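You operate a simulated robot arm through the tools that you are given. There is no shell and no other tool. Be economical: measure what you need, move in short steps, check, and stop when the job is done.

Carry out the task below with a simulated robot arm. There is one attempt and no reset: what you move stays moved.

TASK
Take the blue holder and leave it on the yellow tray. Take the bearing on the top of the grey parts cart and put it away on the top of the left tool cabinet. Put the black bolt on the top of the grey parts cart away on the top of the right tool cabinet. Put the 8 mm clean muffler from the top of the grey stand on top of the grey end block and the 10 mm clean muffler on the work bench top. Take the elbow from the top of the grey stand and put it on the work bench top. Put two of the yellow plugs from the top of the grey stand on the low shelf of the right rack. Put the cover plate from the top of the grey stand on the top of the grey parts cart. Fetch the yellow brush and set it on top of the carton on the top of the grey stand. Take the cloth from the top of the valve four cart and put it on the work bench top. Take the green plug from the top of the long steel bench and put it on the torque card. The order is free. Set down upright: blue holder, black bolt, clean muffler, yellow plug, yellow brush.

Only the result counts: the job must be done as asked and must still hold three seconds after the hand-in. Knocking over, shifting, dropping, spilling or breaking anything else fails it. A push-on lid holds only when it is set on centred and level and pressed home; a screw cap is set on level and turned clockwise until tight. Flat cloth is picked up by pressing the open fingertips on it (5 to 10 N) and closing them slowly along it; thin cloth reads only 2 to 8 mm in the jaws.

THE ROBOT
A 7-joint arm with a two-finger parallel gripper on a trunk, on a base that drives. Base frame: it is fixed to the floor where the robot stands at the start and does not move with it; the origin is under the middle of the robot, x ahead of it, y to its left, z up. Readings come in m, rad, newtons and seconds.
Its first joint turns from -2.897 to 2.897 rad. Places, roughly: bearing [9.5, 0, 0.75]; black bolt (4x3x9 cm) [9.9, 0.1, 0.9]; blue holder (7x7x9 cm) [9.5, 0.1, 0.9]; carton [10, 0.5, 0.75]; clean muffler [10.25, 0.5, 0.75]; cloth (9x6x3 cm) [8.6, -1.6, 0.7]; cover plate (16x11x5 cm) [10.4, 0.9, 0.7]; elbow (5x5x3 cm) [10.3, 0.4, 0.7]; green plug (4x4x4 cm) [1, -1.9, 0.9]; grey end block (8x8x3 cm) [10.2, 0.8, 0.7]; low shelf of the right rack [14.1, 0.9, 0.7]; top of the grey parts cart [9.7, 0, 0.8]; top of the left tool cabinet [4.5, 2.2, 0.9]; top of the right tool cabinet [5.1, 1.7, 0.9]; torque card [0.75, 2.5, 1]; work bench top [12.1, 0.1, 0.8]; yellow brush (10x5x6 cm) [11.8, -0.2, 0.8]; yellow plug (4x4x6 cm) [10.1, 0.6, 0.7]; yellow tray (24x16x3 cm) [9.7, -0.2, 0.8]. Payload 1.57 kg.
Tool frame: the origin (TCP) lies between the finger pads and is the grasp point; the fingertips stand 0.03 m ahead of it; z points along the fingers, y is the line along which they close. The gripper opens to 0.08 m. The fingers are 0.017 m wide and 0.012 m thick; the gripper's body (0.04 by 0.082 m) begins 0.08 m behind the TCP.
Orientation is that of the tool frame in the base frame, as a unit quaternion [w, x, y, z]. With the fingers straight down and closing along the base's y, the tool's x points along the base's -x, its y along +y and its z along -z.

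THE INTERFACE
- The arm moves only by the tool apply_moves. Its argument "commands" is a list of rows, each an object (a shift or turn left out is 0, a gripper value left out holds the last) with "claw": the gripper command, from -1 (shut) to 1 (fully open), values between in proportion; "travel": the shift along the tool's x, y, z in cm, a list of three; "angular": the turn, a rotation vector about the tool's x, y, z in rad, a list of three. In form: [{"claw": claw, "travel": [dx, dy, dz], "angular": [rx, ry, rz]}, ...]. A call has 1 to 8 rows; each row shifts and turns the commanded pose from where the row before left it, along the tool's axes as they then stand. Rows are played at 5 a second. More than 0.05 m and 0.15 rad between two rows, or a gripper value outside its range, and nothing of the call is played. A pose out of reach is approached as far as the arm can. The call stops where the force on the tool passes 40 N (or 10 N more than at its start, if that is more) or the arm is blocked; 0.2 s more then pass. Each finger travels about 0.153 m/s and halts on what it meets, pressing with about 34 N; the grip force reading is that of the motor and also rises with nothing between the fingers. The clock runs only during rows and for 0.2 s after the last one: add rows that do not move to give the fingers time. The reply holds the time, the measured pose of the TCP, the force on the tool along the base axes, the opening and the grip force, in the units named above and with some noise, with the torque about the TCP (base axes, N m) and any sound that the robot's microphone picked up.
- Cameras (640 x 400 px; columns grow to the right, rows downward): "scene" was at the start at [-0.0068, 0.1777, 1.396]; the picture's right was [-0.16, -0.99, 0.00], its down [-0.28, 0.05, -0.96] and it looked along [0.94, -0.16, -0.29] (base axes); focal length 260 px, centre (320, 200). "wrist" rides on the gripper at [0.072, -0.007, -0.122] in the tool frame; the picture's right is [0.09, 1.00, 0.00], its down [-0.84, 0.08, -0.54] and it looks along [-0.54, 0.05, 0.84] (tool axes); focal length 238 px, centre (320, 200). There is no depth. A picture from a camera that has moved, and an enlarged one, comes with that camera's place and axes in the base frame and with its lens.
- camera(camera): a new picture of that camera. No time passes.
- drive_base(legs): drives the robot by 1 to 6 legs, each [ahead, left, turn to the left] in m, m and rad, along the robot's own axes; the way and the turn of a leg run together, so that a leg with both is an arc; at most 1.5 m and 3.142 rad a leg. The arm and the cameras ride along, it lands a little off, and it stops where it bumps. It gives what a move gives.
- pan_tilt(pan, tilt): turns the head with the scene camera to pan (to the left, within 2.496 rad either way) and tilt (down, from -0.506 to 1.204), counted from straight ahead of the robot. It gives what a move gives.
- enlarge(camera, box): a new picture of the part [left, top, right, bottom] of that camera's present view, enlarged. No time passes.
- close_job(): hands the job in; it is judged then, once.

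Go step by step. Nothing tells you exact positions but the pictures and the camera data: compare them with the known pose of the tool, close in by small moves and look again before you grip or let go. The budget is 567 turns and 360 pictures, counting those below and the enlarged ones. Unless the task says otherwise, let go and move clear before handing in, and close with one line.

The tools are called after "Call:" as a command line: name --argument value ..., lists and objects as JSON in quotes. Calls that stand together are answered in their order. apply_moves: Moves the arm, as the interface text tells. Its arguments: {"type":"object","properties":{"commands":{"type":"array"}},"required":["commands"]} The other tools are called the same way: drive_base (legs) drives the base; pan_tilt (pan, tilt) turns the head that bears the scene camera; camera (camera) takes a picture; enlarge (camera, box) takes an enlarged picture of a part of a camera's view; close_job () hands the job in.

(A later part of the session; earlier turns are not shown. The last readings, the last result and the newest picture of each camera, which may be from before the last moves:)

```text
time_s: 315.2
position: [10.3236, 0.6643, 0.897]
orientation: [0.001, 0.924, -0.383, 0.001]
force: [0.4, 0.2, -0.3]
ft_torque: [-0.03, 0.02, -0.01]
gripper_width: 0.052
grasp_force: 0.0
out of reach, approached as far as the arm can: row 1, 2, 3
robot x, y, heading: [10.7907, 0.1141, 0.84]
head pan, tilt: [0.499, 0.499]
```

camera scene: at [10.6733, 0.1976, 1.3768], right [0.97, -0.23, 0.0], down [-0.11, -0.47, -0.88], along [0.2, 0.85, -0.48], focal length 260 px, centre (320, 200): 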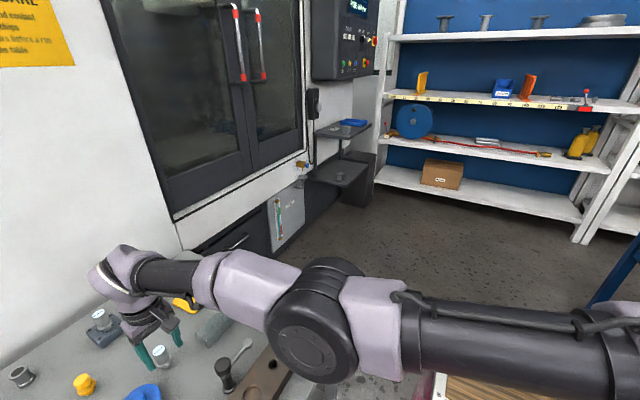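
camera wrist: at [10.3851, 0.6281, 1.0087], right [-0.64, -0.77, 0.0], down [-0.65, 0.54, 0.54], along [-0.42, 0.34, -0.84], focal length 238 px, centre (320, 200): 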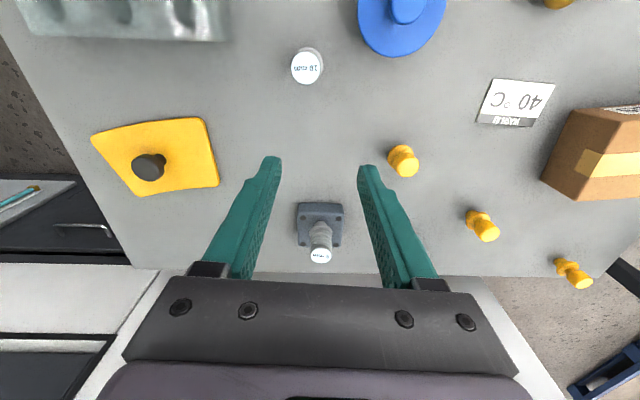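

The arm seems stuck in a stretched (singular) posture. I try to free it by lifting and swinging back.

Call:
apply_moves --commands '[{"travel": [0, 0, -4.9]}, {"travel": [0, 0, -4.9]}, {"travel": [0, -4.9, 0], "angular": [0, 0, 0.0757]}, {"travel": [0, -4.9, 0], "angular": [0, 0, 0.0757]}, {}]'

Call:
camera --camera "scene"

```text
time_s: 316.4
position: [10.3822, 0.745, 0.9954]
orientation: [0.001, 0.893, -0.451, 0.002]
force: [0.5, 0.2, 0.3]
ft_torque: [-0.01, 0.0, 0.01]
gripper_width: 0.052
grasp_force: 0.1
out of reach, approached as far as the arm can: row 1, 3, 4
robot x, y, heading: [10.7908, 0.1177, 0.845]
head pan, tilt: [0.499, 0.499]
```

```text
245 pictures are left
camera scene: at [10.6039, 0.2591, 1.3768], right [0.97, -0.23, 0.0], down [-0.11, -0.47, -0.88], along [0.2, 0.85, -0.48], focal length 260 px, centre (320, 200)
```

scene: 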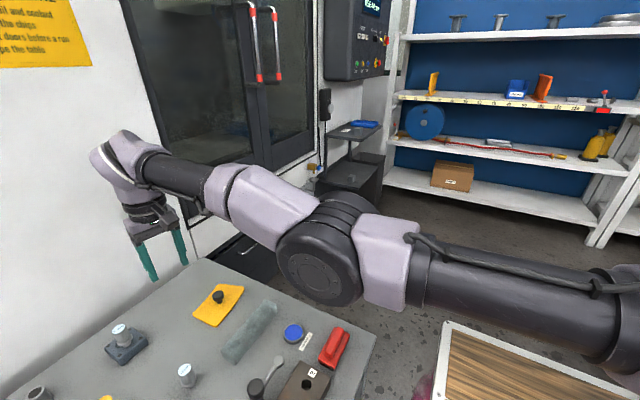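

Call:
apply_moves --commands '[{"travel": [0, -4.9, 0], "angular": [0, 0, 0.0757]}, {"travel": [0, -4.9, 0], "angular": [0, 0, 0.0757]}, {"travel": [0, -4.9, 0], "angular": [0, 0, 0.0757]}, {"travel": [0, -4.9, 0], "angular": [0, 0, 0.0757]}, {}]'

Call:
camera --camera "scene"

```text
time_s: 317.6
position: [10.5182, 0.8738, 0.9995]
orientation: [0.0, 0.814, -0.58, 0.002]
force: [0.1, 0.1, -0.1]
ft_torque: [-0.04, 0.03, -0.01]
gripper_width: 0.0519
grasp_force: 0.1
out of reach, approached as far as the arm can: row 1, 2, 3, 4
robot x, y, heading: [10.7887, 0.1125, 0.839]
head pan, tilt: [0.499, 0.499]
```

```text
244 pictures are left
camera scene: at [10.6039, 0.2592, 1.3768], right [0.97, -0.23, 0.0], down [-0.11, -0.47, -0.88], along [0.2, 0.85, -0.48], focal length 260 px, centre (320, 200)
```

scene: 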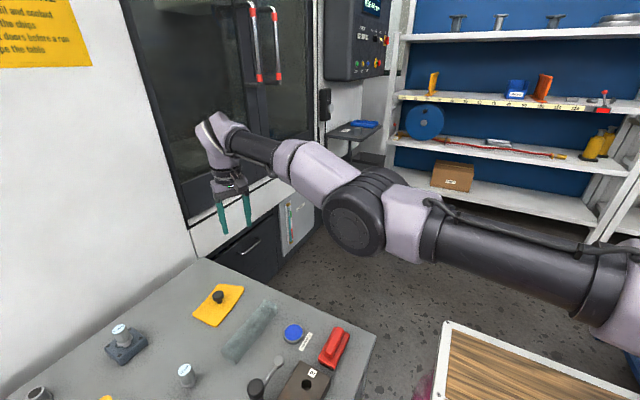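

Call:
apply_moves --commands '[{"travel": [0, -3, -3.8]}, {"travel": [0, -3, -3.8]}, {"travel": [0, -3, -3.8]}, {"travel": [0, -3, -3.8]}, {}, {}]'

Call:
camera --camera "scene"

```text
time_s: 319.0
position: [10.6288, 0.9217, 1.1529]
orientation: [0.0, 0.814, -0.581, 0.001]
force: [0.1, -0.4, -0.5]
ft_torque: [0.01, 0.0, -0.01]
gripper_width: 0.052
grasp_force: 0.1
out of reach, approached as far as the arm can: row 1, 3
robot x, y, heading: [10.7927, 0.1176, 0.842]
head pan, tilt: [0.499, 0.499]
```

```text
243 pictures are left
camera scene: at [10.6039, 0.2592, 1.3768], right [0.97, -0.23, 0.0], down [-0.11, -0.47, -0.88], along [0.2, 0.85, -0.48], focal length 260 px, centre (320, 200)
```

scene: 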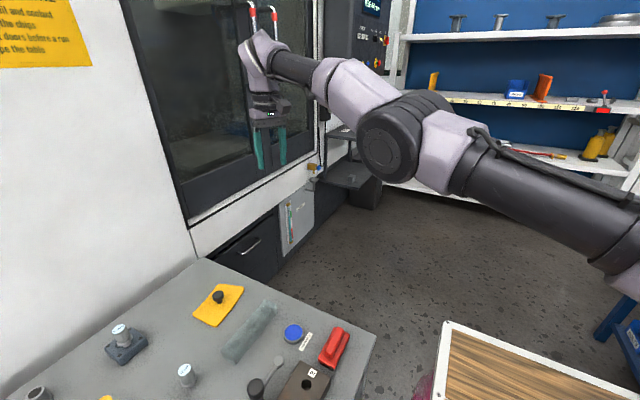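

Call:
apply_moves --commands '[{"travel": [4, 0, 0]}, {"travel": [4, 0, 0]}, {"travel": [4, 0, 0]}, {}]'

Call:
camera --camera "scene"

```text
time_s: 320.0
position: [10.6192, 0.9098, 1.1706]
orientation: [0.001, 0.814, -0.581, 0.001]
force: [0.0, -0.2, -0.6]
ft_torque: [0.01, 0.01, -0.01]
gripper_width: 0.052
grasp_force: 0.1
out of reach, approached as far as the arm can: row 1, 2, 3
robot x, y, heading: [10.7908, 0.1126, 0.841]
head pan, tilt: [0.499, 0.499]
```

```text
242 pictures are left
camera scene: at [10.6039, 0.2592, 1.3768], right [0.97, -0.23, 0.0], down [-0.11, -0.47, -0.88], along [0.2, 0.85, -0.48], focal length 260 px, centre (320, 200)
```

scene: 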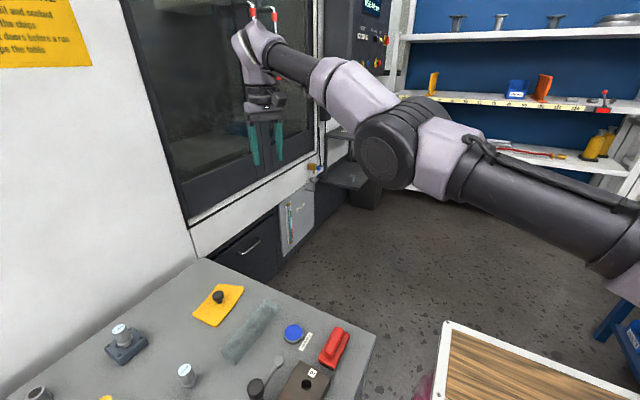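

Call:
apply_moves --commands '[{"travel": [0, -4.9, 0], "angular": [0, 0, 0.0757]}, {"travel": [0, -4.9, 0], "angular": [0, 0, 0.0757]}, {"travel": [0, -4.9, 0], "angular": [0, 0, 0.0757]}, {"travel": [0, -4.9, 0], "angular": [0, 0, 0.0757]}, {"travel": [0, -4.9, 0], "angular": [0, 0, 0.0757]}, {"travel": [0, -4.9, 0], "angular": [0, 0, 0.0757]}, {"travel": [0, -4.9, 0], "angular": [0, 0, 0.0757]}, {}]'

Call:
camera --camera "scene"

```text
time_s: 321.8
position: [10.942, 1.004, 1.1839]
orientation: [-0.001, -0.633, 0.774, -0.002]
force: [-0.4, 0.1, -0.2]
ft_torque: [-0.01, 0.01, 0.01]
gripper_width: 0.0524
grasp_force: 0.1
out of reach, approached as far as the arm can: row 1, 2, 3, 4, 5, 6, 7
robot x, y, heading: [10.7889, 0.1102, 0.839]
head pan, tilt: [0.499, 0.499]
```

```text
241 pictures are left
camera scene: at [10.604, 0.2592, 1.3768], right [0.97, -0.23, 0.0], down [-0.11, -0.47, -0.88], along [0.2, 0.85, -0.48], focal length 260 px, centre (320, 200)
```

scene: 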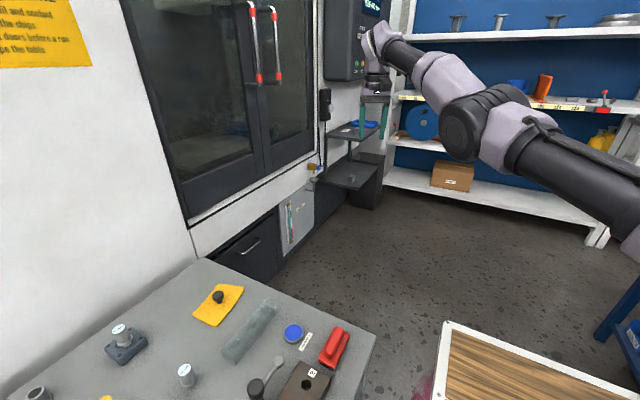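

Call:
apply_moves --commands '[{"travel": [0, -4.9, 0], "angular": [0, 0, 0.0757]}, {"travel": [0, -4.9, 0], "angular": [0, 0, 0.0757]}, {"travel": [0, -4.9, 0], "angular": [0, 0, 0.0757]}, {"travel": [0, -4.9, 0], "angular": [0, 0, 0.0757]}, {"travel": [0, -4.9, 0], "angular": [0, 0, 0.0757]}, {"travel": [0, -4.9, 0], "angular": [0, 0, 0.0757]}, {"travel": [0, -4.9, 0], "angular": [0, 0, 0.0757]}, {}]'

Call:
apply_moves --commands '[{"travel": [-3, 0, -3]}, {"travel": [-3, 0, -3]}, {"travel": [3, 0, -3]}, {"travel": [4, 0, 0]}, {"travel": [4, 0, 0]}, {}]'

Call:
camera --camera "scene"

```text
time_s: 323.6
position: [11.265, 0.9549, 1.2133]
orientation: [-0.001, -0.409, 0.913, -0.001]
force: [0.8, -0.3, 0.4]
ft_torque: [0.02, -0.03, -0.01]
gripper_width: 0.0518
grasp_force: 0.0
out of reach, approached as far as the arm can: row 1, 2, 3, 4, 5, 6, 7
robot x, y, heading: [10.7898, 0.1146, 0.842]
head pan, tilt: [0.499, 0.499]
```

```text
time_s: 325.0
position: [11.2098, 0.9487, 1.2778]
orientation: [-0.001, -0.41, 0.912, -0.002]
force: [0.3, 0.2, 0.2]
ft_torque: [0.01, -0.03, 0.01]
gripper_width: 0.0518
grasp_force: 0.1
out of reach, approached as far as the arm can: row 1, 2, 3, 4, 5
robot x, y, heading: [10.7917, 0.1126, 0.847]
head pan, tilt: [0.499, 0.499]
```

```text
240 pictures are left
camera scene: at [10.604, 0.2592, 1.3768], right [0.97, -0.23, 0.0], down [-0.11, -0.47, -0.88], along [0.2, 0.85, -0.48], focal length 260 px, centre (320, 200)
```

scene: 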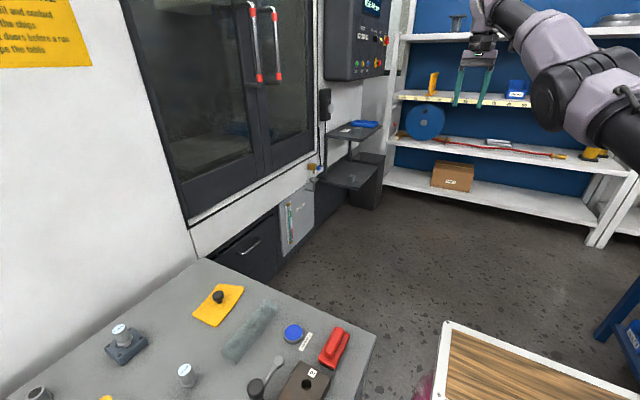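

Call:
pan_tilt --pan -0.35 --tilt 0.2

Call:
camera --camera "scene"

```text
time_s: 326.2
position: [11.2105, 0.9485, 1.2775]
orientation: [0.0, -0.409, 0.912, -0.002]
force: [-0.7, -0.8, 0.0]
ft_torque: [0.01, 0.0, 0.03]
gripper_width: 0.0521
grasp_force: 0.0
robot x, y, heading: [10.7908, 0.1191, 0.846]
head pan, tilt: [-0.351, 0.201]
```

```text
239 pictures are left
camera scene: at [10.6654, 0.2146, 1.4045], right [0.47, -0.88, 0.0], down [-0.18, -0.09, -0.98], along [0.86, 0.46, -0.2], focal length 260 px, centre (320, 200)
```

scene: 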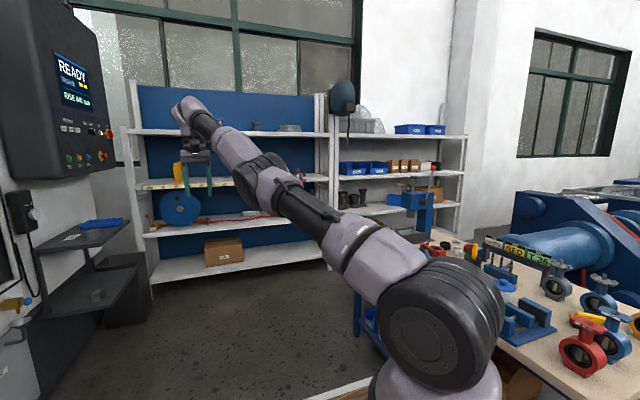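

The arm is almost straight (singular), and inward moves act slowly. I keep pulling inward to bend the elbow.

Call:
apply_moves --commands '[{"travel": [3, -1, 0]}, {"travel": [3, -1, 0]}, {"travel": [3, -1, 0]}, {"travel": [3, -1, 0]}, {"travel": [3, -1, 0]}, {"travel": [3, -1, 0]}, {"travel": [3, -1, 0]}, {"travel": [3, -1, 0]}]'

Call:
camera --camera "scene"

```text
time_s: 328.0
position: [11.1599, 0.9177, 1.3662]
orientation: [0.0, -0.409, 0.913, -0.001]
force: [-0.1, 0.3, -0.4]
ft_torque: [-0.03, 0.0, -0.01]
gripper_width: 0.0521
grasp_force: 0.0
out of reach, approached as far as the arm can: row 1, 2, 3, 4, 5, 6, 7, 8
robot x, y, heading: [10.7905, 0.1155, 0.844]
head pan, tilt: [-0.351, 0.201]
```

```text
238 pictures are left
camera scene: at [10.6656, 0.2147, 1.4045], right [0.47, -0.88, 0.0], down [-0.18, -0.09, -0.98], along [0.86, 0.46, -0.2], focal length 260 px, centre (320, 200)
```

scene: 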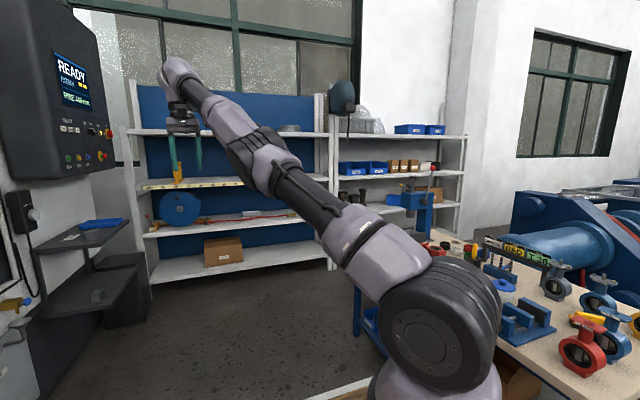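

Call:
apply_moves --commands '[{"travel": [3.7, -1.5, 2.6]}, {"travel": [3.7, -1.5, 2.6]}, {"travel": [3.7, -1.5, 2.6]}, {"travel": [3.7, -1.5, 2.6]}, {"travel": [3.7, -1.5, 2.6]}, {"travel": [3.7, -1.5, 2.6]}, {}]'

Call:
camera --camera "scene"

```text
time_s: 329.6
position: [11.1578, 0.9173, 1.3633]
orientation: [0.0, -0.409, 0.912, -0.002]
force: [-0.1, 0.2, 1.0]
ft_torque: [-0.02, 0.04, 0.0]
gripper_width: 0.052
grasp_force: 0.1
out of reach, approached as far as the arm can: row 1, 2, 3, 4, 5, 6
robot x, y, heading: [10.7905, 0.1172, 0.846]
head pan, tilt: [-0.351, 0.201]
```

```text
237 pictures are left
camera scene: at [10.6654, 0.2145, 1.4045], right [0.47, -0.88, 0.0], down [-0.18, -0.09, -0.98], along [0.86, 0.46, -0.2], focal length 260 px, centre (320, 200)
```

scene: 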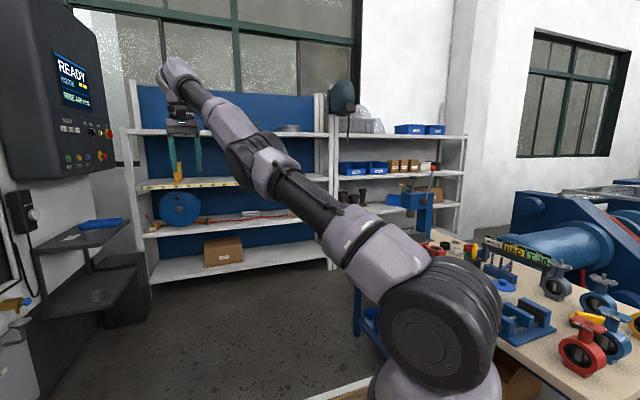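

Call:
apply_moves --commands '[{"angular": [0, 0.14, 0]}, {"angular": [0, 0.14, 0]}, {"angular": [0, 0.14, 0]}, {}]'

Call:
camera --camera "scene"

```text
time_s: 330.6
position: [11.1239, 0.9083, 1.3673]
orientation: [-0.062, -0.393, 0.918, -0.009]
force: [-0.2, -0.5, 0.4]
ft_torque: [-0.03, -0.03, -0.01]
gripper_width: 0.0519
grasp_force: 0.2
out of reach, approached as far as the arm can: row 1, 2, 3
robot x, y, heading: [10.7916, 0.1169, 0.843]
head pan, tilt: [-0.351, 0.201]
```

```text
236 pictures are left
camera scene: at [10.6654, 0.2145, 1.4045], right [0.47, -0.88, 0.0], down [-0.18, -0.09, -0.98], along [0.86, 0.46, -0.2], focal length 260 px, centre (320, 200)
```

scene: 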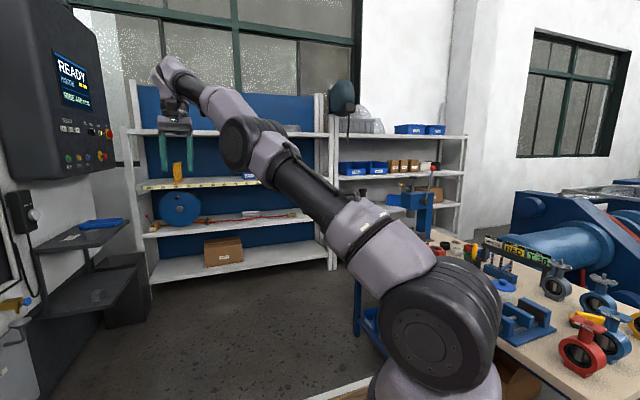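

The elbow seems to have passed through straight. I push outward to overshoot back, then pull in.

Call:
apply_moves --commands '[{"angular": [0, -0.13, 0]}, {"travel": [-3.7, 1.5, -2.6]}, {"travel": [-3.7, 1.5, -2.6]}, {"travel": [3, -1, 2]}, {"travel": [3, -1, 2]}, {"travel": [3, -1, 2]}, {"travel": [3, -1, 2]}, {}]'

```text
time_s: 332.4
position: [11.0661, 0.8136, 1.2926]
orientation: [-0.003, -0.394, 0.919, 0.018]
force: [-0.4, 0.5, -0.1]
ft_torque: [-0.01, 0.01, 0.02]
gripper_width: 0.0522
grasp_force: 0.0
out of reach, approached as far as the arm can: row 2, 3
robot x, y, heading: [10.7909, 0.1133, 0.848]
head pan, tilt: [-0.351, 0.201]
```

It's free again. I bring the arm back to its comfortable front posture.

Call:
apply_moves --commands '[{"travel": [1.5, -3, 3]}, {"travel": [1.5, -3, 3]}, {"travel": [1.5, -3, 3]}, {"travel": [1.5, -3, 3]}, {"travel": [0, -3, 3]}, {"travel": [0, -3, 3]}, {"travel": [0, 0, 4]}, {}]'

Call:
camera --camera "scene"

```text
time_s: 334.2
position: [11.1493, 0.6532, 1.068]
orientation: [-0.003, -0.393, 0.919, 0.017]
force: [-0.9, -0.2, 0.4]
ft_torque: [0.02, 0.0, -0.07]
gripper_width: 0.0521
grasp_force: 0.0
robot x, y, heading: [10.7913, 0.1128, 0.84]
head pan, tilt: [-0.351, 0.201]
```

```text
235 pictures are left
camera scene: at [10.6654, 0.2144, 1.4045], right [0.47, -0.88, 0.0], down [-0.18, -0.09, -0.98], along [0.86, 0.46, -0.2], focal length 260 px, centre (320, 200)
```

scene: 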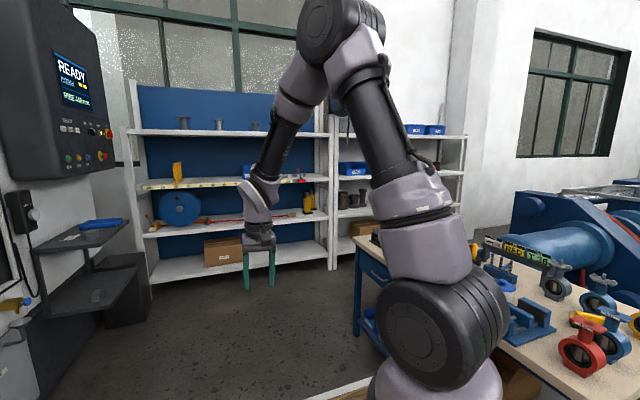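

Arm is back in a good posture. With the base now nearer, the 10 mm muffler is 0.73 m from the shoulder axis, so I swing over to it again with a bent elbow.

Call:
apply_moves --commands '[{"angular": [0.034, 0.008, 0]}, {"travel": [3.32, 3.47, 0], "angular": [0, 0, -0.083]}, {"travel": [3.02, 3.74, 0], "angular": [0, 0, -0.083]}, {"travel": [2.7, 3.98, 0], "angular": [0, 0, -0.083]}, {"travel": [2.36, 4.19, 0], "angular": [0, 0, -0.083]}, {"travel": [2.0, 4.37, 0], "angular": [0, 0, -0.083]}, {"travel": [1.64, 4.52, 0], "angular": [0, 0, -0.083]}, {"travel": [1.26, 4.64, 0], "angular": [0, 0, -0.083]}]'

Call:
apply_moves --commands '[{"travel": [0.87, 4.73, 0], "angular": [0, 0, -0.083]}, {"travel": [0.47, 4.78, 0], "angular": [0, 0, -0.083]}, {"travel": [0.08, 4.81, 0], "angular": [0, 0, -0.083]}, {"travel": [-0.32, 4.8, 0], "angular": [0, 0, -0.083]}, {"travel": [-0.72, 4.75, 0], "angular": [0, 0, -0.083]}, {"travel": [-1.11, 4.68, 0], "angular": [0, 0, -0.083]}, {"travel": [-1.5, 4.57, 0], "angular": [0, 0, -0.083]}, {"travel": [-1.87, 4.43, 0], "angular": [0, 0, -0.083]}]'

Call:
camera --camera "wrist"

Call:
pan_tilt --pan 0.8 --tilt 0.5

Call:
camera --camera "scene"

```text
time_s: 336.0
position: [10.8141, 0.6538, 1.0693]
orientation: [0.0, -0.64, 0.768, 0.0]
force: [0.4, -0.1, 0.0]
ft_torque: [0.03, 0.0, 0.0]
gripper_width: 0.0521
grasp_force: 0.1
robot x, y, heading: [10.7915, 0.1147, 0.843]
head pan, tilt: [-0.351, 0.201]
```

```text
time_s: 337.8
position: [10.4287, 0.6531, 1.0665]
orientation: [-0.001, 0.856, -0.517, -0.001]
force: [0.0, 0.3, 0.1]
ft_torque: [-0.02, 0.05, 0.0]
gripper_width: 0.0519
grasp_force: 0.1
robot x, y, heading: [10.7884, 0.1143, 0.845]
head pan, tilt: [-0.351, 0.201]
```

```text
234 pictures are left
camera wrist: at [10.467, 0.5924, 1.1897], right [-0.84, -0.54, 0.0], down [-0.46, 0.7, 0.54], along [-0.29, 0.46, -0.84], focal length 238 px, centre (320, 200)
```

wrist: 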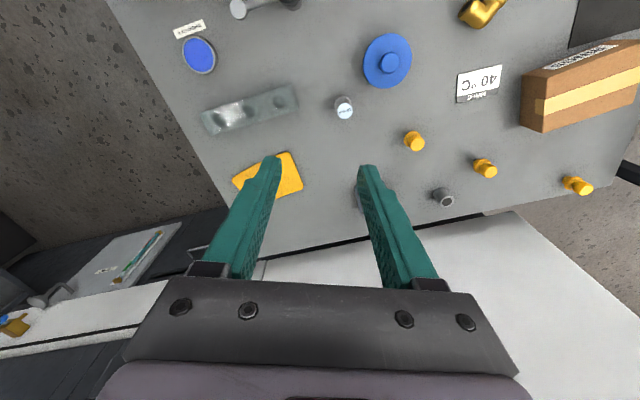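

```text
time_s: 339.2
position: [10.4285, 0.6521, 1.0688]
orientation: [-0.001, 0.856, -0.518, 0.0]
force: [0.4, -0.4, 0.0]
ft_torque: [0.01, 0.02, 0.03]
gripper_width: 0.0518
grasp_force: 0.0
robot x, y, heading: [10.7911, 0.1176, 0.843]
head pan, tilt: [0.799, 0.499]
```

```text
233 pictures are left
camera scene: at [10.5768, 0.2613, 1.3768], right [1.0, 0.07, 0.0], down [0.03, -0.48, -0.88], along [-0.06, 0.88, -0.48], focal length 260 px, centre (320, 200)
```

scene: 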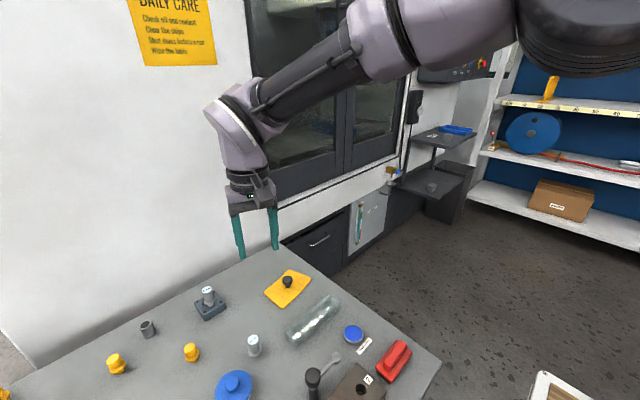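

Call:
apply_moves --commands '[{"travel": [-1, 4, 0]}, {"travel": [0, 0, 4.7]}, {"travel": [0, 0, 4.7]}, {"travel": [0, 0, 4.7]}, {"travel": [0, 0, 4.7]}, {}]'

Call:
camera --camera "wrist"

Call:
enlarge --camera "scene" --box '[180, 250, 340, 390]'

```text
time_s: 340.6
position: [10.3886, 0.6457, 0.8785]
orientation: [-0.001, 0.856, -0.518, 0.001]
force: [-0.6, 0.7, 0.0]
ft_torque: [0.01, 0.0, -0.06]
gripper_width: 0.052
grasp_force: 0.1
robot x, y, heading: [10.7886, 0.1146, 0.844]
head pan, tilt: [0.799, 0.499]
```

```text
232 pictures are left
camera wrist: at [10.4273, 0.5854, 1.0007], right [-0.84, -0.54, 0.0], down [-0.46, 0.7, 0.54], along [-0.29, 0.46, -0.84], focal length 238 px, centre (320, 200)
```

wrist: 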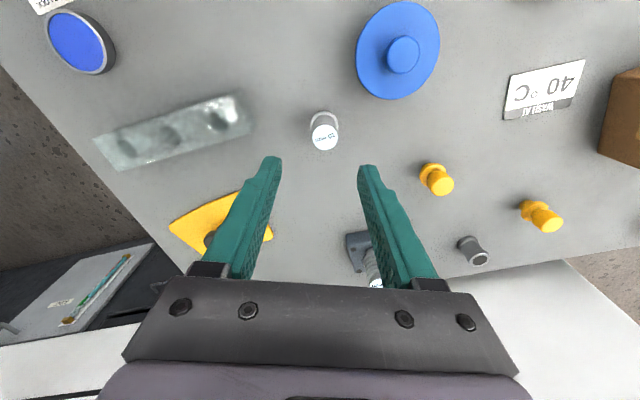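

```text
2.86 times, centred on (260, 320) of scene
camera zoom: at [10.5768, 0.2613, 1.3768], right [1.0, 0.07, 0.0], down [0.03, -0.48, -0.88], along [-0.06, 0.88, -0.48], focal length 744 px, centre (491, -143)
```

zoom: 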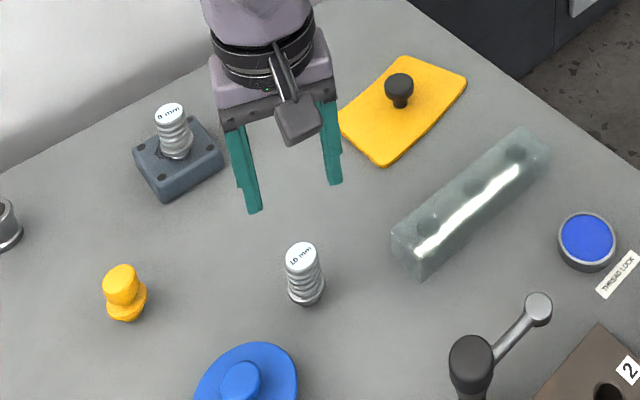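

Call:
apply_moves --commands '[{"travel": [-0.4, 0.3, 4]}, {"travel": [0, 0, 4]}, {"travel": [0, 0, 3.5]}, {}]'

Call:
camera --camera "wrist"

Call:
enlarge --camera "scene" --box '[180, 250, 340, 390]'

```text
time_s: 341.6
position: [10.3845, 0.6462, 0.7635]
orientation: [-0.001, 0.856, -0.518, 0.0]
force: [-0.6, 0.6, -0.2]
ft_torque: [0.0, -0.04, -0.01]
gripper_width: 0.0519
grasp_force: 0.0
robot x, y, heading: [10.7903, 0.1115, 0.842]
head pan, tilt: [0.799, 0.499]
```

```text
230 pictures are left
camera wrist: at [10.4227, 0.5863, 0.8857], right [-0.84, -0.54, 0.0], down [-0.46, 0.7, 0.54], along [-0.29, 0.46, -0.84], focal length 238 px, centre (320, 200)
```

wrist: 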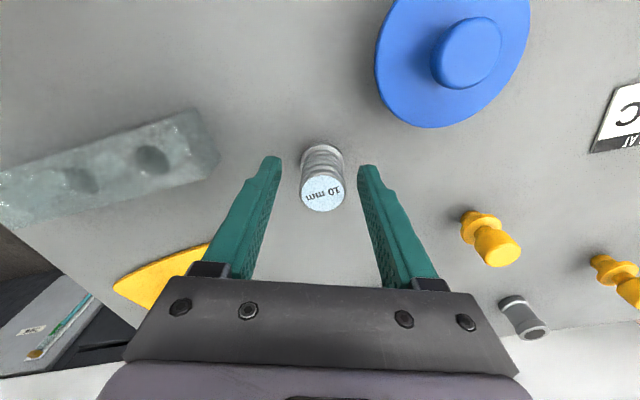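

```text
2.86 times, centred on (260, 320) of scene
camera zoom: at [10.5768, 0.2613, 1.3768], right [1.0, 0.07, 0.0], down [0.03, -0.48, -0.88], along [-0.06, 0.88, -0.48], focal length 744 px, centre (491, -143)
```

zoom: 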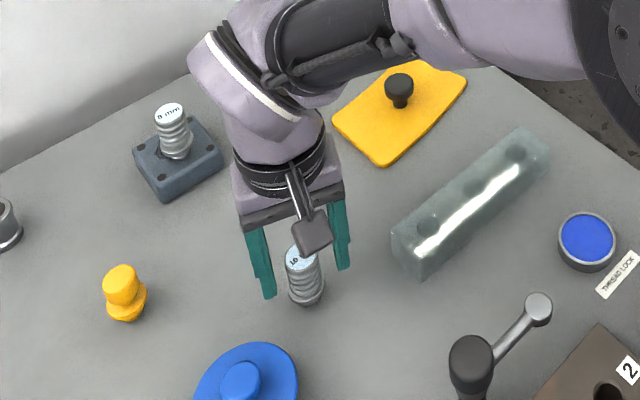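

Call:
apply_moves --commands '[{"travel": [0.2, 0, 0.8]}, {}, {"claw": -0.2}, {"claw": -0.5}, {"claw": -1}, {}, {}]'

Call:
apply_moves --commands '[{"travel": [0, 0, -4]}, {"travel": [0, 0, -4]}, {"travel": [0, 0, -4]}, {"travel": [0, 0, -4]}, {"travel": [0, 0, -4]}, {"travel": [0, 0, -4]}, {"travel": [0, 0, -4]}, {}]'

Call:
camera --camera "wrist"

Call:
pan_tilt --pan -0.9 --tilt 0.6

Call:
camera --camera "scene"

```text
time_s: 343.2
position: [10.3857, 0.644, 0.7562]
orientation: [-0.002, 0.856, -0.517, 0.0]
force: [-0.4, 0.6, 0.2]
ft_torque: [-0.01, 0.02, 0.01]
gripper_width: 0.0276
grasp_force: 34.1
robot x, y, heading: [10.7871, 0.1142, 0.842]
head pan, tilt: [0.799, 0.499]
```

```text
time_s: 345.0
position: [10.3885, 0.6425, 1.0382]
orientation: [-0.001, 0.856, -0.518, 0.001]
force: [0.4, 0.6, -1.1]
ft_torque: [-0.03, -0.01, 0.0]
gripper_width: 0.0275
grasp_force: 34.2
robot x, y, heading: [10.7917, 0.1133, 0.842]
head pan, tilt: [0.799, 0.499]
```

```text
228 pictures are left
camera wrist: at [10.4254, 0.5828, 1.1597], right [-0.84, -0.54, 0.0], down [-0.46, 0.7, 0.54], along [-0.29, 0.46, -0.84], focal length 238 px, centre (320, 200)
```

wrist: 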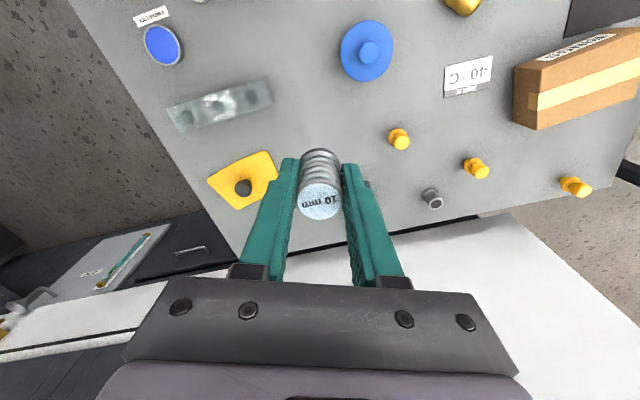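

```text
time_s: 346.7
position: [10.3867, 0.6432, 1.0369]
orientation: [-0.001, 0.856, -0.517, 0.001]
force: [0.0, 0.3, -0.3]
ft_torque: [0.02, 0.06, 0.02]
gripper_width: 0.0277
grasp_force: 34.0
robot x, y, heading: [10.792, 0.1164, 0.838]
head pan, tilt: [-0.901, 0.6]
```

```text
227 pictures are left
camera scene: at [10.6714, 0.1655, 1.3677], right [-0.06, -1.0, 0.0], down [-0.56, 0.03, -0.83], along [0.82, -0.05, -0.56], focal length 260 px, centre (320, 200)
```

scene: 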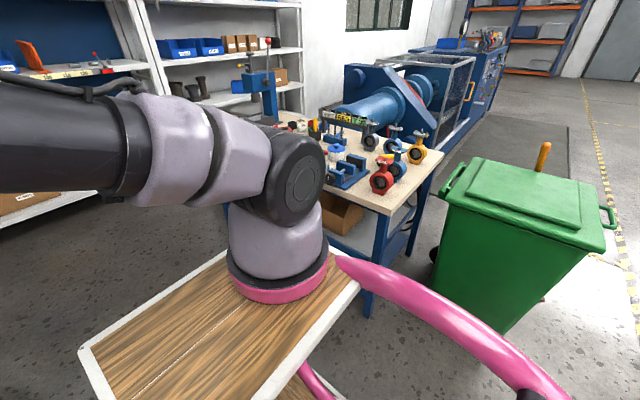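

I hold the 10 mm muffler. Now I study the bench top for a free spot and find the brush.

Call:
enlarge --camera "scene" --box '[260, 90, 450, 220]'

Call:
pan_tilt --pan -1.6 --tilt 0.55

Call:
camera --camera "scene"

```text
3.08 times, centred on (355, 155) of scene
camera zoom: at [10.6714, 0.1655, 1.3677], right [-0.06, -1.0, 0.0], down [-0.56, 0.03, -0.83], along [0.82, -0.05, -0.56], focal length 801 px, centre (212, 338)
```

zoom: 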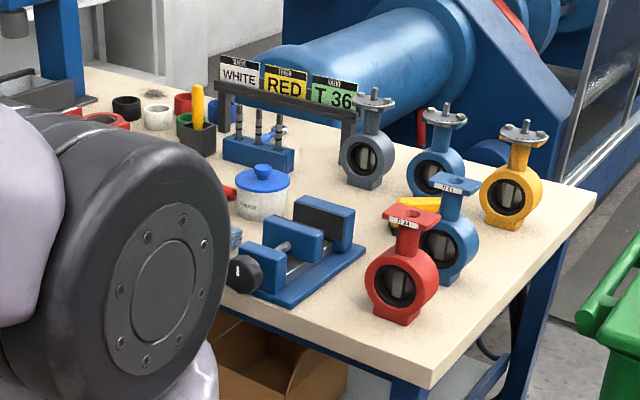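

```text
time_s: 347.8
position: [10.3871, 0.6438, 1.0388]
orientation: [-0.001, 0.856, -0.517, 0.0]
force: [0.5, -1.1, -1.5]
ft_torque: [0.02, 0.02, 0.0]
gripper_width: 0.0278
grasp_force: 34.3
robot x, y, heading: [10.7936, 0.1157, 0.845]
head pan, tilt: [-1.6, 0.55]
```

```text
225 pictures are left
camera scene: at [10.6485, 0.1089, 1.3722], right [-0.69, -0.73, 0.0], down [-0.38, 0.36, -0.85], along [0.62, -0.59, -0.52], focal length 260 px, centre (320, 200)
```

scene: 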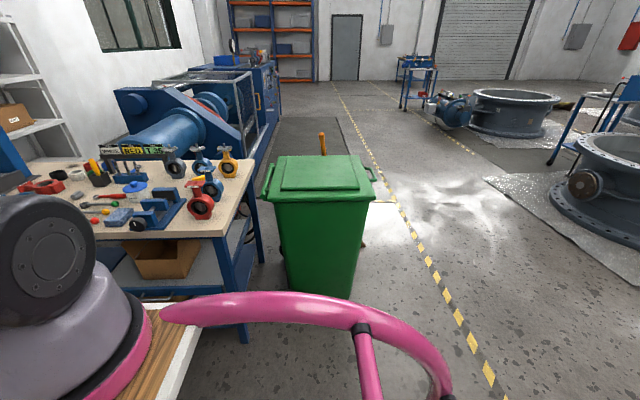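

The muffler is held. The bench's near-left corner has free space; I'll place it facing the bench's short edge from the lane. First I swing the arm back to the front.

Call:
apply_moves --commands '[{"travel": [2.74, -3.95, 0], "angular": [0, 0, 0.083]}, {"travel": [2.41, -4.16, 0], "angular": [0, 0, 0.083]}, {"travel": [2.05, -4.34, 0], "angular": [0, 0, 0.083]}, {"travel": [1.69, -4.5, 0], "angular": [0, 0, 0.083]}, {"travel": [1.31, -4.62, 0], "angular": [0, 0, 0.083]}, {"travel": [0.92, -4.72, 0], "angular": [0, 0, 0.083]}, {"travel": [0.53, -4.78, 0], "angular": [0, 0, 0.083]}, {"travel": [0.12, -4.8, 0], "angular": [0, 0, 0.083]}]'

Call:
apply_moves --commands '[{"travel": [-0.27, -4.8, 0], "angular": [0, 0, 0.083]}, {"travel": [-0.67, -4.76, 0], "angular": [0, 0, 0.083]}, {"travel": [-1.06, -4.69, 0], "angular": [0, 0, 0.083]}, {"travel": [-1.45, -4.58, 0], "angular": [0, 0, 0.083]}, {"travel": [-1.82, -4.45, 0], "angular": [0, 0, 0.083]}, {"travel": [-2.18, -4.28, 0], "angular": [0, 0, 0.083]}, {"travel": [-2.53, -4.09, 0], "angular": [0, 0, 0.083]}, {"travel": [-2.86, -3.86, 0], "angular": [0, 0, 0.083]}]'

```text
time_s: 349.6
position: [10.7663, 0.5947, 1.0367]
orientation: [0.001, -0.64, 0.768, 0.001]
force: [-0.2, 0.2, -1.4]
ft_torque: [-0.02, -0.03, 0.03]
gripper_width: 0.0274
grasp_force: 34.0
robot x, y, heading: [10.7887, 0.1148, 0.845]
head pan, tilt: [-1.6, 0.55]
```

```text
time_s: 351.4
position: [11.1475, 0.5435, 1.0389]
orientation: [0.0, -0.354, 0.935, 0.0]
force: [-0.9, -0.3, -0.2]
ft_torque: [-0.02, -0.05, 0.01]
gripper_width: 0.0276
grasp_force: 34.0
robot x, y, heading: [10.7926, 0.1109, 0.841]
head pan, tilt: [-1.6, 0.55]
```

Call:
drive_base --legs '[[-0.58, 0, 0], [0, -0.55, 0]]'

Call:
pan_tilt --pan 0.0 --tilt 0.5

Call:
camera --camera "scene"

Call:
camera --camera "wrist"

```text
time_s: 357.4
position: [11.1732, -0.2465, 1.0376]
orientation: [0.001, -0.359, 0.933, -0.001]
force: [0.3, -0.1, 0.1]
ft_torque: [0.01, 0.02, 0.02]
gripper_width: 0.0275
grasp_force: 34.3
robot x, y, heading: [10.8236, -0.6806, 0.851]
head pan, tilt: [-1.6, 0.55]
```

```text
time_s: 359.1
position: [11.1728, -0.246, 1.0386]
orientation: [0.001, -0.36, 0.933, 0.0]
force: [0.9, -0.1, -0.8]
ft_torque: [-0.02, 0.04, 0.02]
gripper_width: 0.0272
grasp_force: 34.4
robot x, y, heading: [10.8212, -0.6788, 0.85]
head pan, tilt: [0.0, 0.499]
```

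```text
224 pictures are left
camera scene: at [10.6729, -0.5569, 1.3768], right [0.75, -0.66, 0.0], down [-0.32, -0.36, -0.88], along [0.58, 0.66, -0.48], focal length 260 px, centre (320, 200)
```

scene: 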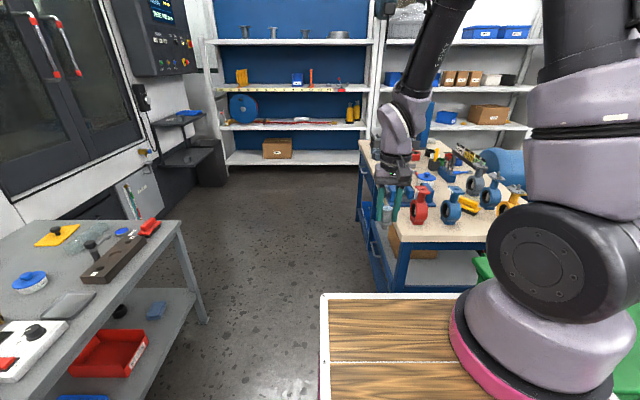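

```text
223 pictures are left
camera wrist: at [11.1242, -0.2996, 1.1599], right [-0.74, 0.68, 0.0], down [0.57, 0.62, 0.54], along [0.37, 0.4, -0.84], focal length 238 px, centre (320, 200)
```

wrist: 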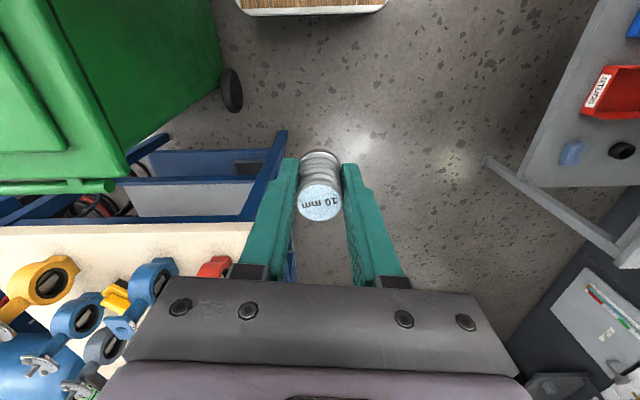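

From here the bench corner is clear in the wrist view. I move the muffler over the free corner spot left of the red valve.

Call:
apply_moves --commands '[{"angular": [0, 0, -0.1]}, {"travel": [-4.2, -2.5, 0]}, {"travel": [-4.2, -2.5, 0]}, {"travel": [-4.2, -2.5, 0]}, {"travel": [-4.2, -2.5, 0]}, {"travel": [-4.2, -2.5, 0]}, {"travel": [-4.2, -2.5, 0]}, {"travel": [-4.2, -2.5, 0]}]'

Call:
camera --camera "wrist"

Call:
enlarge --camera "scene" --box '[350, 120, 510, 270]'

```text
time_s: 360.9
position: [11.5007, -0.1476, 1.0391]
orientation: [0.001, -0.405, 0.914, 0.0]
force: [-1.1, -1.0, -0.4]
ft_torque: [-0.01, -0.03, -0.02]
gripper_width: 0.0276
grasp_force: 33.3
robot x, y, heading: [10.8179, -0.6764, 0.852]
head pan, tilt: [0.0, 0.499]
```

```text
222 pictures are left
camera wrist: at [11.4565, -0.2043, 1.1605], right [-0.8, 0.6, 0.0], down [0.5, 0.67, 0.54], along [0.33, 0.43, -0.84], focal length 238 px, centre (320, 200)
```

wrist: 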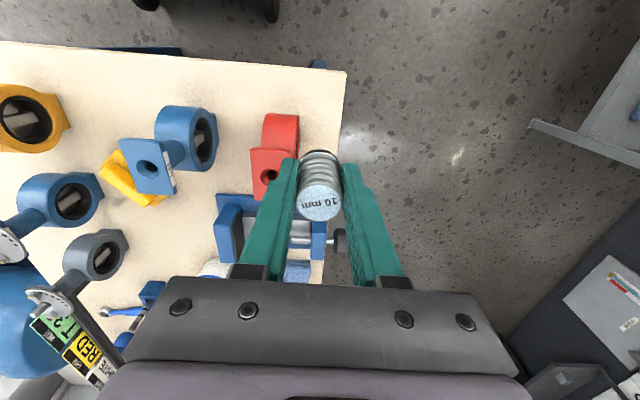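

```text
2.67 times, centred on (430, 195) of scene
camera zoom: at [10.6723, -0.5571, 1.3768], right [0.75, -0.66, 0.0], down [-0.32, -0.36, -0.88], along [0.58, 0.66, -0.48], focal length 694 px, centre (27, 213)
```

zoom: 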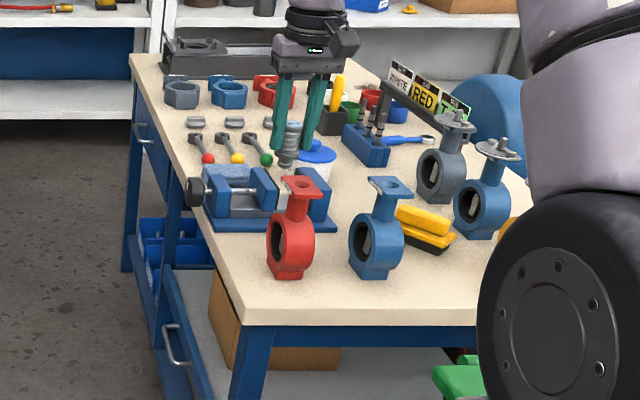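

A free strip about 11 cm deep lies in front of the valves. I lower the muffler there.

Call:
apply_moves --commands '[{"travel": [0, -1.5, 2]}, {"travel": [0, 0, 4]}, {"travel": [0, 0, 4]}, {"travel": [0, 0, 4]}, {"travel": [0, 0, 3]}, {}]'

Call:
enlarge --camera "scene" --box '[350, 120, 510, 270]'

Call:
camera --camera "wrist"

```text
time_s: 362.3
position: [11.5145, -0.1573, 0.8696]
orientation: [0.001, -0.405, 0.914, 0.0]
force: [-1.4, -2.4, -0.8]
ft_torque: [-0.04, 0.06, -0.06]
gripper_width: 0.0274
grasp_force: 34.0
robot x, y, heading: [10.8192, -0.6764, 0.849]
head pan, tilt: [0.0, 0.499]
```

```text
2.67 times, centred on (430, 195) of scene
camera zoom: at [10.6728, -0.5569, 1.3768], right [0.75, -0.66, 0.0], down [-0.32, -0.36, -0.88], along [0.58, 0.66, -0.48], focal length 694 px, centre (27, 213)
```

zoom: 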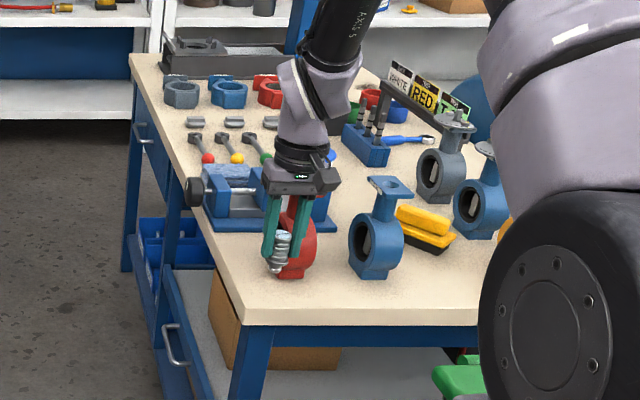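

```text
219 pictures are left
camera wrist: at [11.4702, -0.2139, 0.9899], right [-0.8, 0.6, 0.0], down [0.5, 0.67, 0.54], along [0.33, 0.43, -0.84], focal length 238 px, centre (320, 200)
```

wrist: 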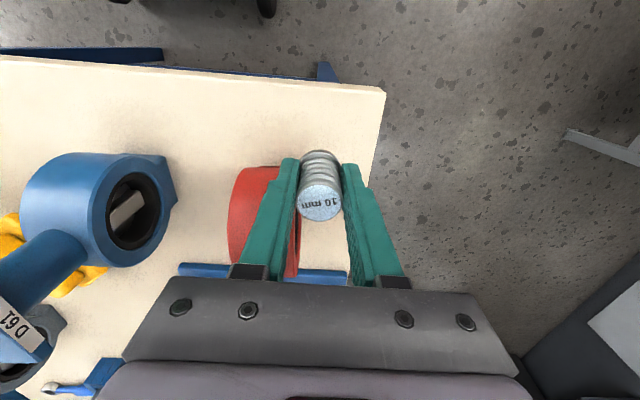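

The hand is very near the red valve's flange, so I shift 1.5 cm toward me and left before lowering.

Call:
apply_moves --commands '[{"travel": [1.5, 1.5, -0.5]}, {}]'

Call:
apply_moves --commands '[{"travel": [0, 0, 2]}, {"travel": [0, 0, 2]}, {}]'

Call:
enlarge --camera "scene" --box '[380, 150, 480, 250]'

Call:
camera --camera "wrist"

```text
time_s: 362.9
position: [11.493, -0.1557, 0.8733]
orientation: [0.001, -0.405, 0.914, 0.0]
force: [-0.6, -0.2, -1.0]
ft_torque: [0.0, 0.0, -0.02]
gripper_width: 0.0273
grasp_force: 33.7
robot x, y, heading: [10.8233, -0.6789, 0.853]
head pan, tilt: [0.0, 0.499]
```

```text
time_s: 363.7
position: [11.4919, -0.1564, 0.8352]
orientation: [0.002, -0.404, 0.915, 0.002]
force: [0.5, 1.8, 31.6]
ft_torque: [0.27, -0.13, 0.04]
gripper_width: 0.0277
grasp_force: 34.0
robot x, y, heading: [10.8243, -0.6796, 0.852]
head pan, tilt: [0.0, 0.499]
```

```text
4.00 times, centred on (430, 200) of scene
camera zoom: at [10.6719, -0.5576, 1.3768], right [0.75, -0.66, 0.0], down [-0.31, -0.36, -0.88], along [0.58, 0.66, -0.48], focal length 1041 px, centre (-120, 200)
```

zoom: 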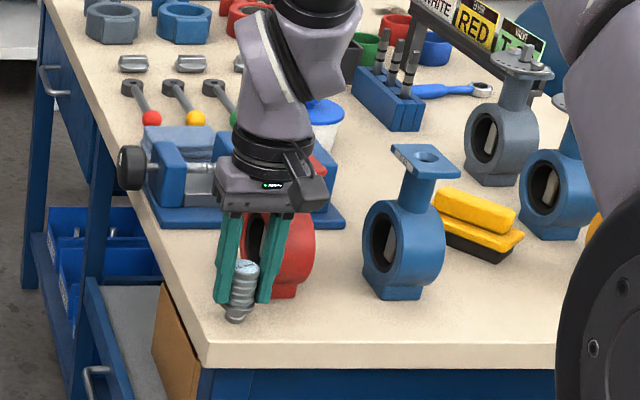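

```text
217 pictures are left
camera wrist: at [11.4473, -0.2143, 0.9571], right [-0.8, 0.6, 0.0], down [0.5, 0.67, 0.55], along [0.33, 0.44, -0.84], focal length 238 px, centre (320, 200)
```

wrist: 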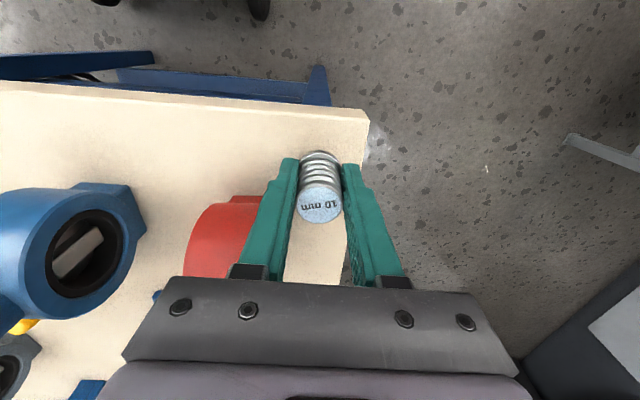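

Contact with the bench. I ease up, release and rise.

Call:
apply_moves --commands '[{"travel": [0, 0, -0.3]}, {}, {"claw": -0.25}, {"claw": -0.1}, {"claw": 0.1}, {"travel": [0, 0, -4]}, {"travel": [0, 0, -4]}, {"travel": [0, 0, -4]}]'

Call:
apply_moves --commands '[{"travel": [0, 0, -4]}, {"travel": [0, 0, -4]}, {"travel": [4.5, 0, 0]}, {"travel": [4.5, 0, 0]}, {"travel": [4.5, 0, 0]}, {"travel": [4.5, 0, 0]}, {}]'

Call:
enlarge --camera "scene" --box '[380, 150, 480, 250]'

```text
time_s: 365.5
position: [11.491, -0.1591, 0.9559]
orientation: [0.0, -0.405, 0.914, -0.001]
force: [0.3, -0.8, -0.4]
ft_torque: [0.0, 0.0, -0.01]
gripper_width: 0.044
grasp_force: 0.0
robot x, y, heading: [10.82, -0.6784, 0.853]
head pan, tilt: [0.0, 0.499]
```

```text
time_s: 367.1
position: [11.3703, -0.2893, 1.0359]
orientation: [0.001, -0.405, 0.914, 0.0]
force: [-1.0, -0.1, -0.6]
ft_torque: [-0.01, 0.01, 0.02]
gripper_width: 0.044
grasp_force: 0.0
robot x, y, heading: [10.8177, -0.681, 0.855]
head pan, tilt: [0.0, 0.499]
```

```text
4.00 times, centred on (430, 200) of scene
camera zoom: at [10.673, -0.5568, 1.3768], right [0.75, -0.66, 0.0], down [-0.32, -0.36, -0.88], along [0.58, 0.66, -0.48], focal length 1041 px, centre (-120, 200)
```

zoom: 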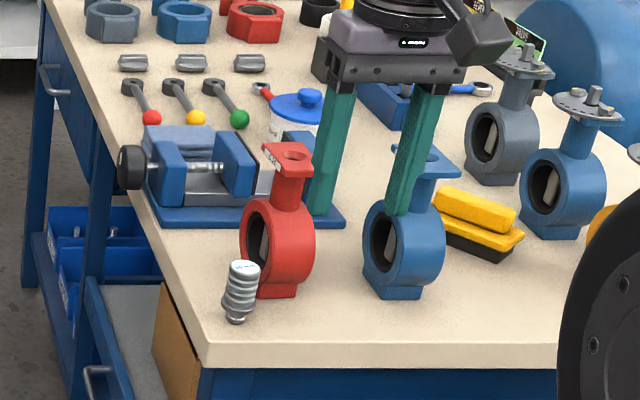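

Call:
enlarge --camera "scene" --box '[425, 205, 465, 240]'

Call:
camera --camera "wrist"

```text
11.43 times, centred on (445, 222) of scene
camera zoom: at [10.673, -0.5568, 1.3768], right [0.75, -0.66, 0.0], down [-0.32, -0.36, -0.88], along [0.58, 0.66, -0.48], focal length 2975 px, centre (-1109, -57)
```

zoom: 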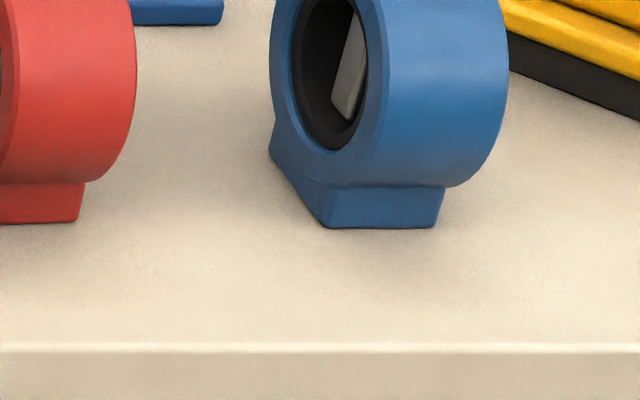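

```text
214 pictures are left
camera wrist: at [11.3254, -0.3471, 1.1569], right [-0.8, 0.6, 0.0], down [0.5, 0.67, 0.54], along [0.33, 0.43, -0.84], focal length 238 px, centre (320, 200)
```

wrist: 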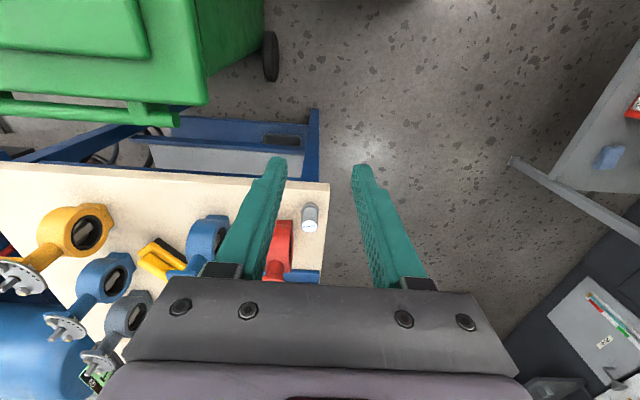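

Call:
enlarge --camera "scene" --box '[395, 205, 425, 237]'

Call:
enlarge --camera "wrist" --box '[290, 190, 340, 250]'

```text
12.50 times, centred on (410, 221) of scene
camera zoom: at [10.673, -0.5568, 1.3768], right [0.75, -0.66, 0.0], down [-0.32, -0.36, -0.88], along [0.58, 0.66, -0.48], focal length 3254 px, centre (-805, -62)
```

zoom: 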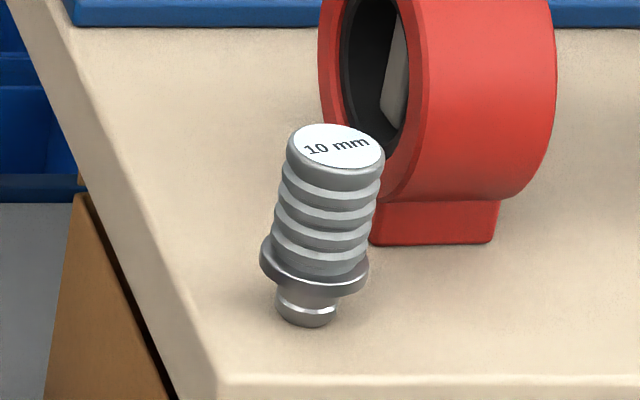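

```text
6.67 times, centred on (315, 220) of wrist
camera zoom: at [11.3254, -0.3471, 1.1569], right [-0.8, 0.6, 0.0], down [0.5, 0.67, 0.54], along [0.33, 0.43, -0.84], focal length 1589 px, centre (353, 67)
```

zoom: 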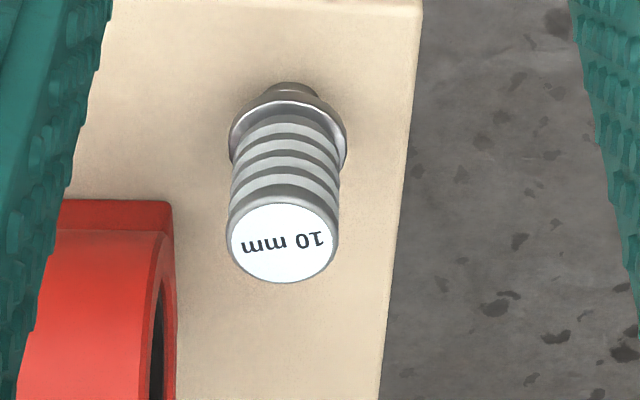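

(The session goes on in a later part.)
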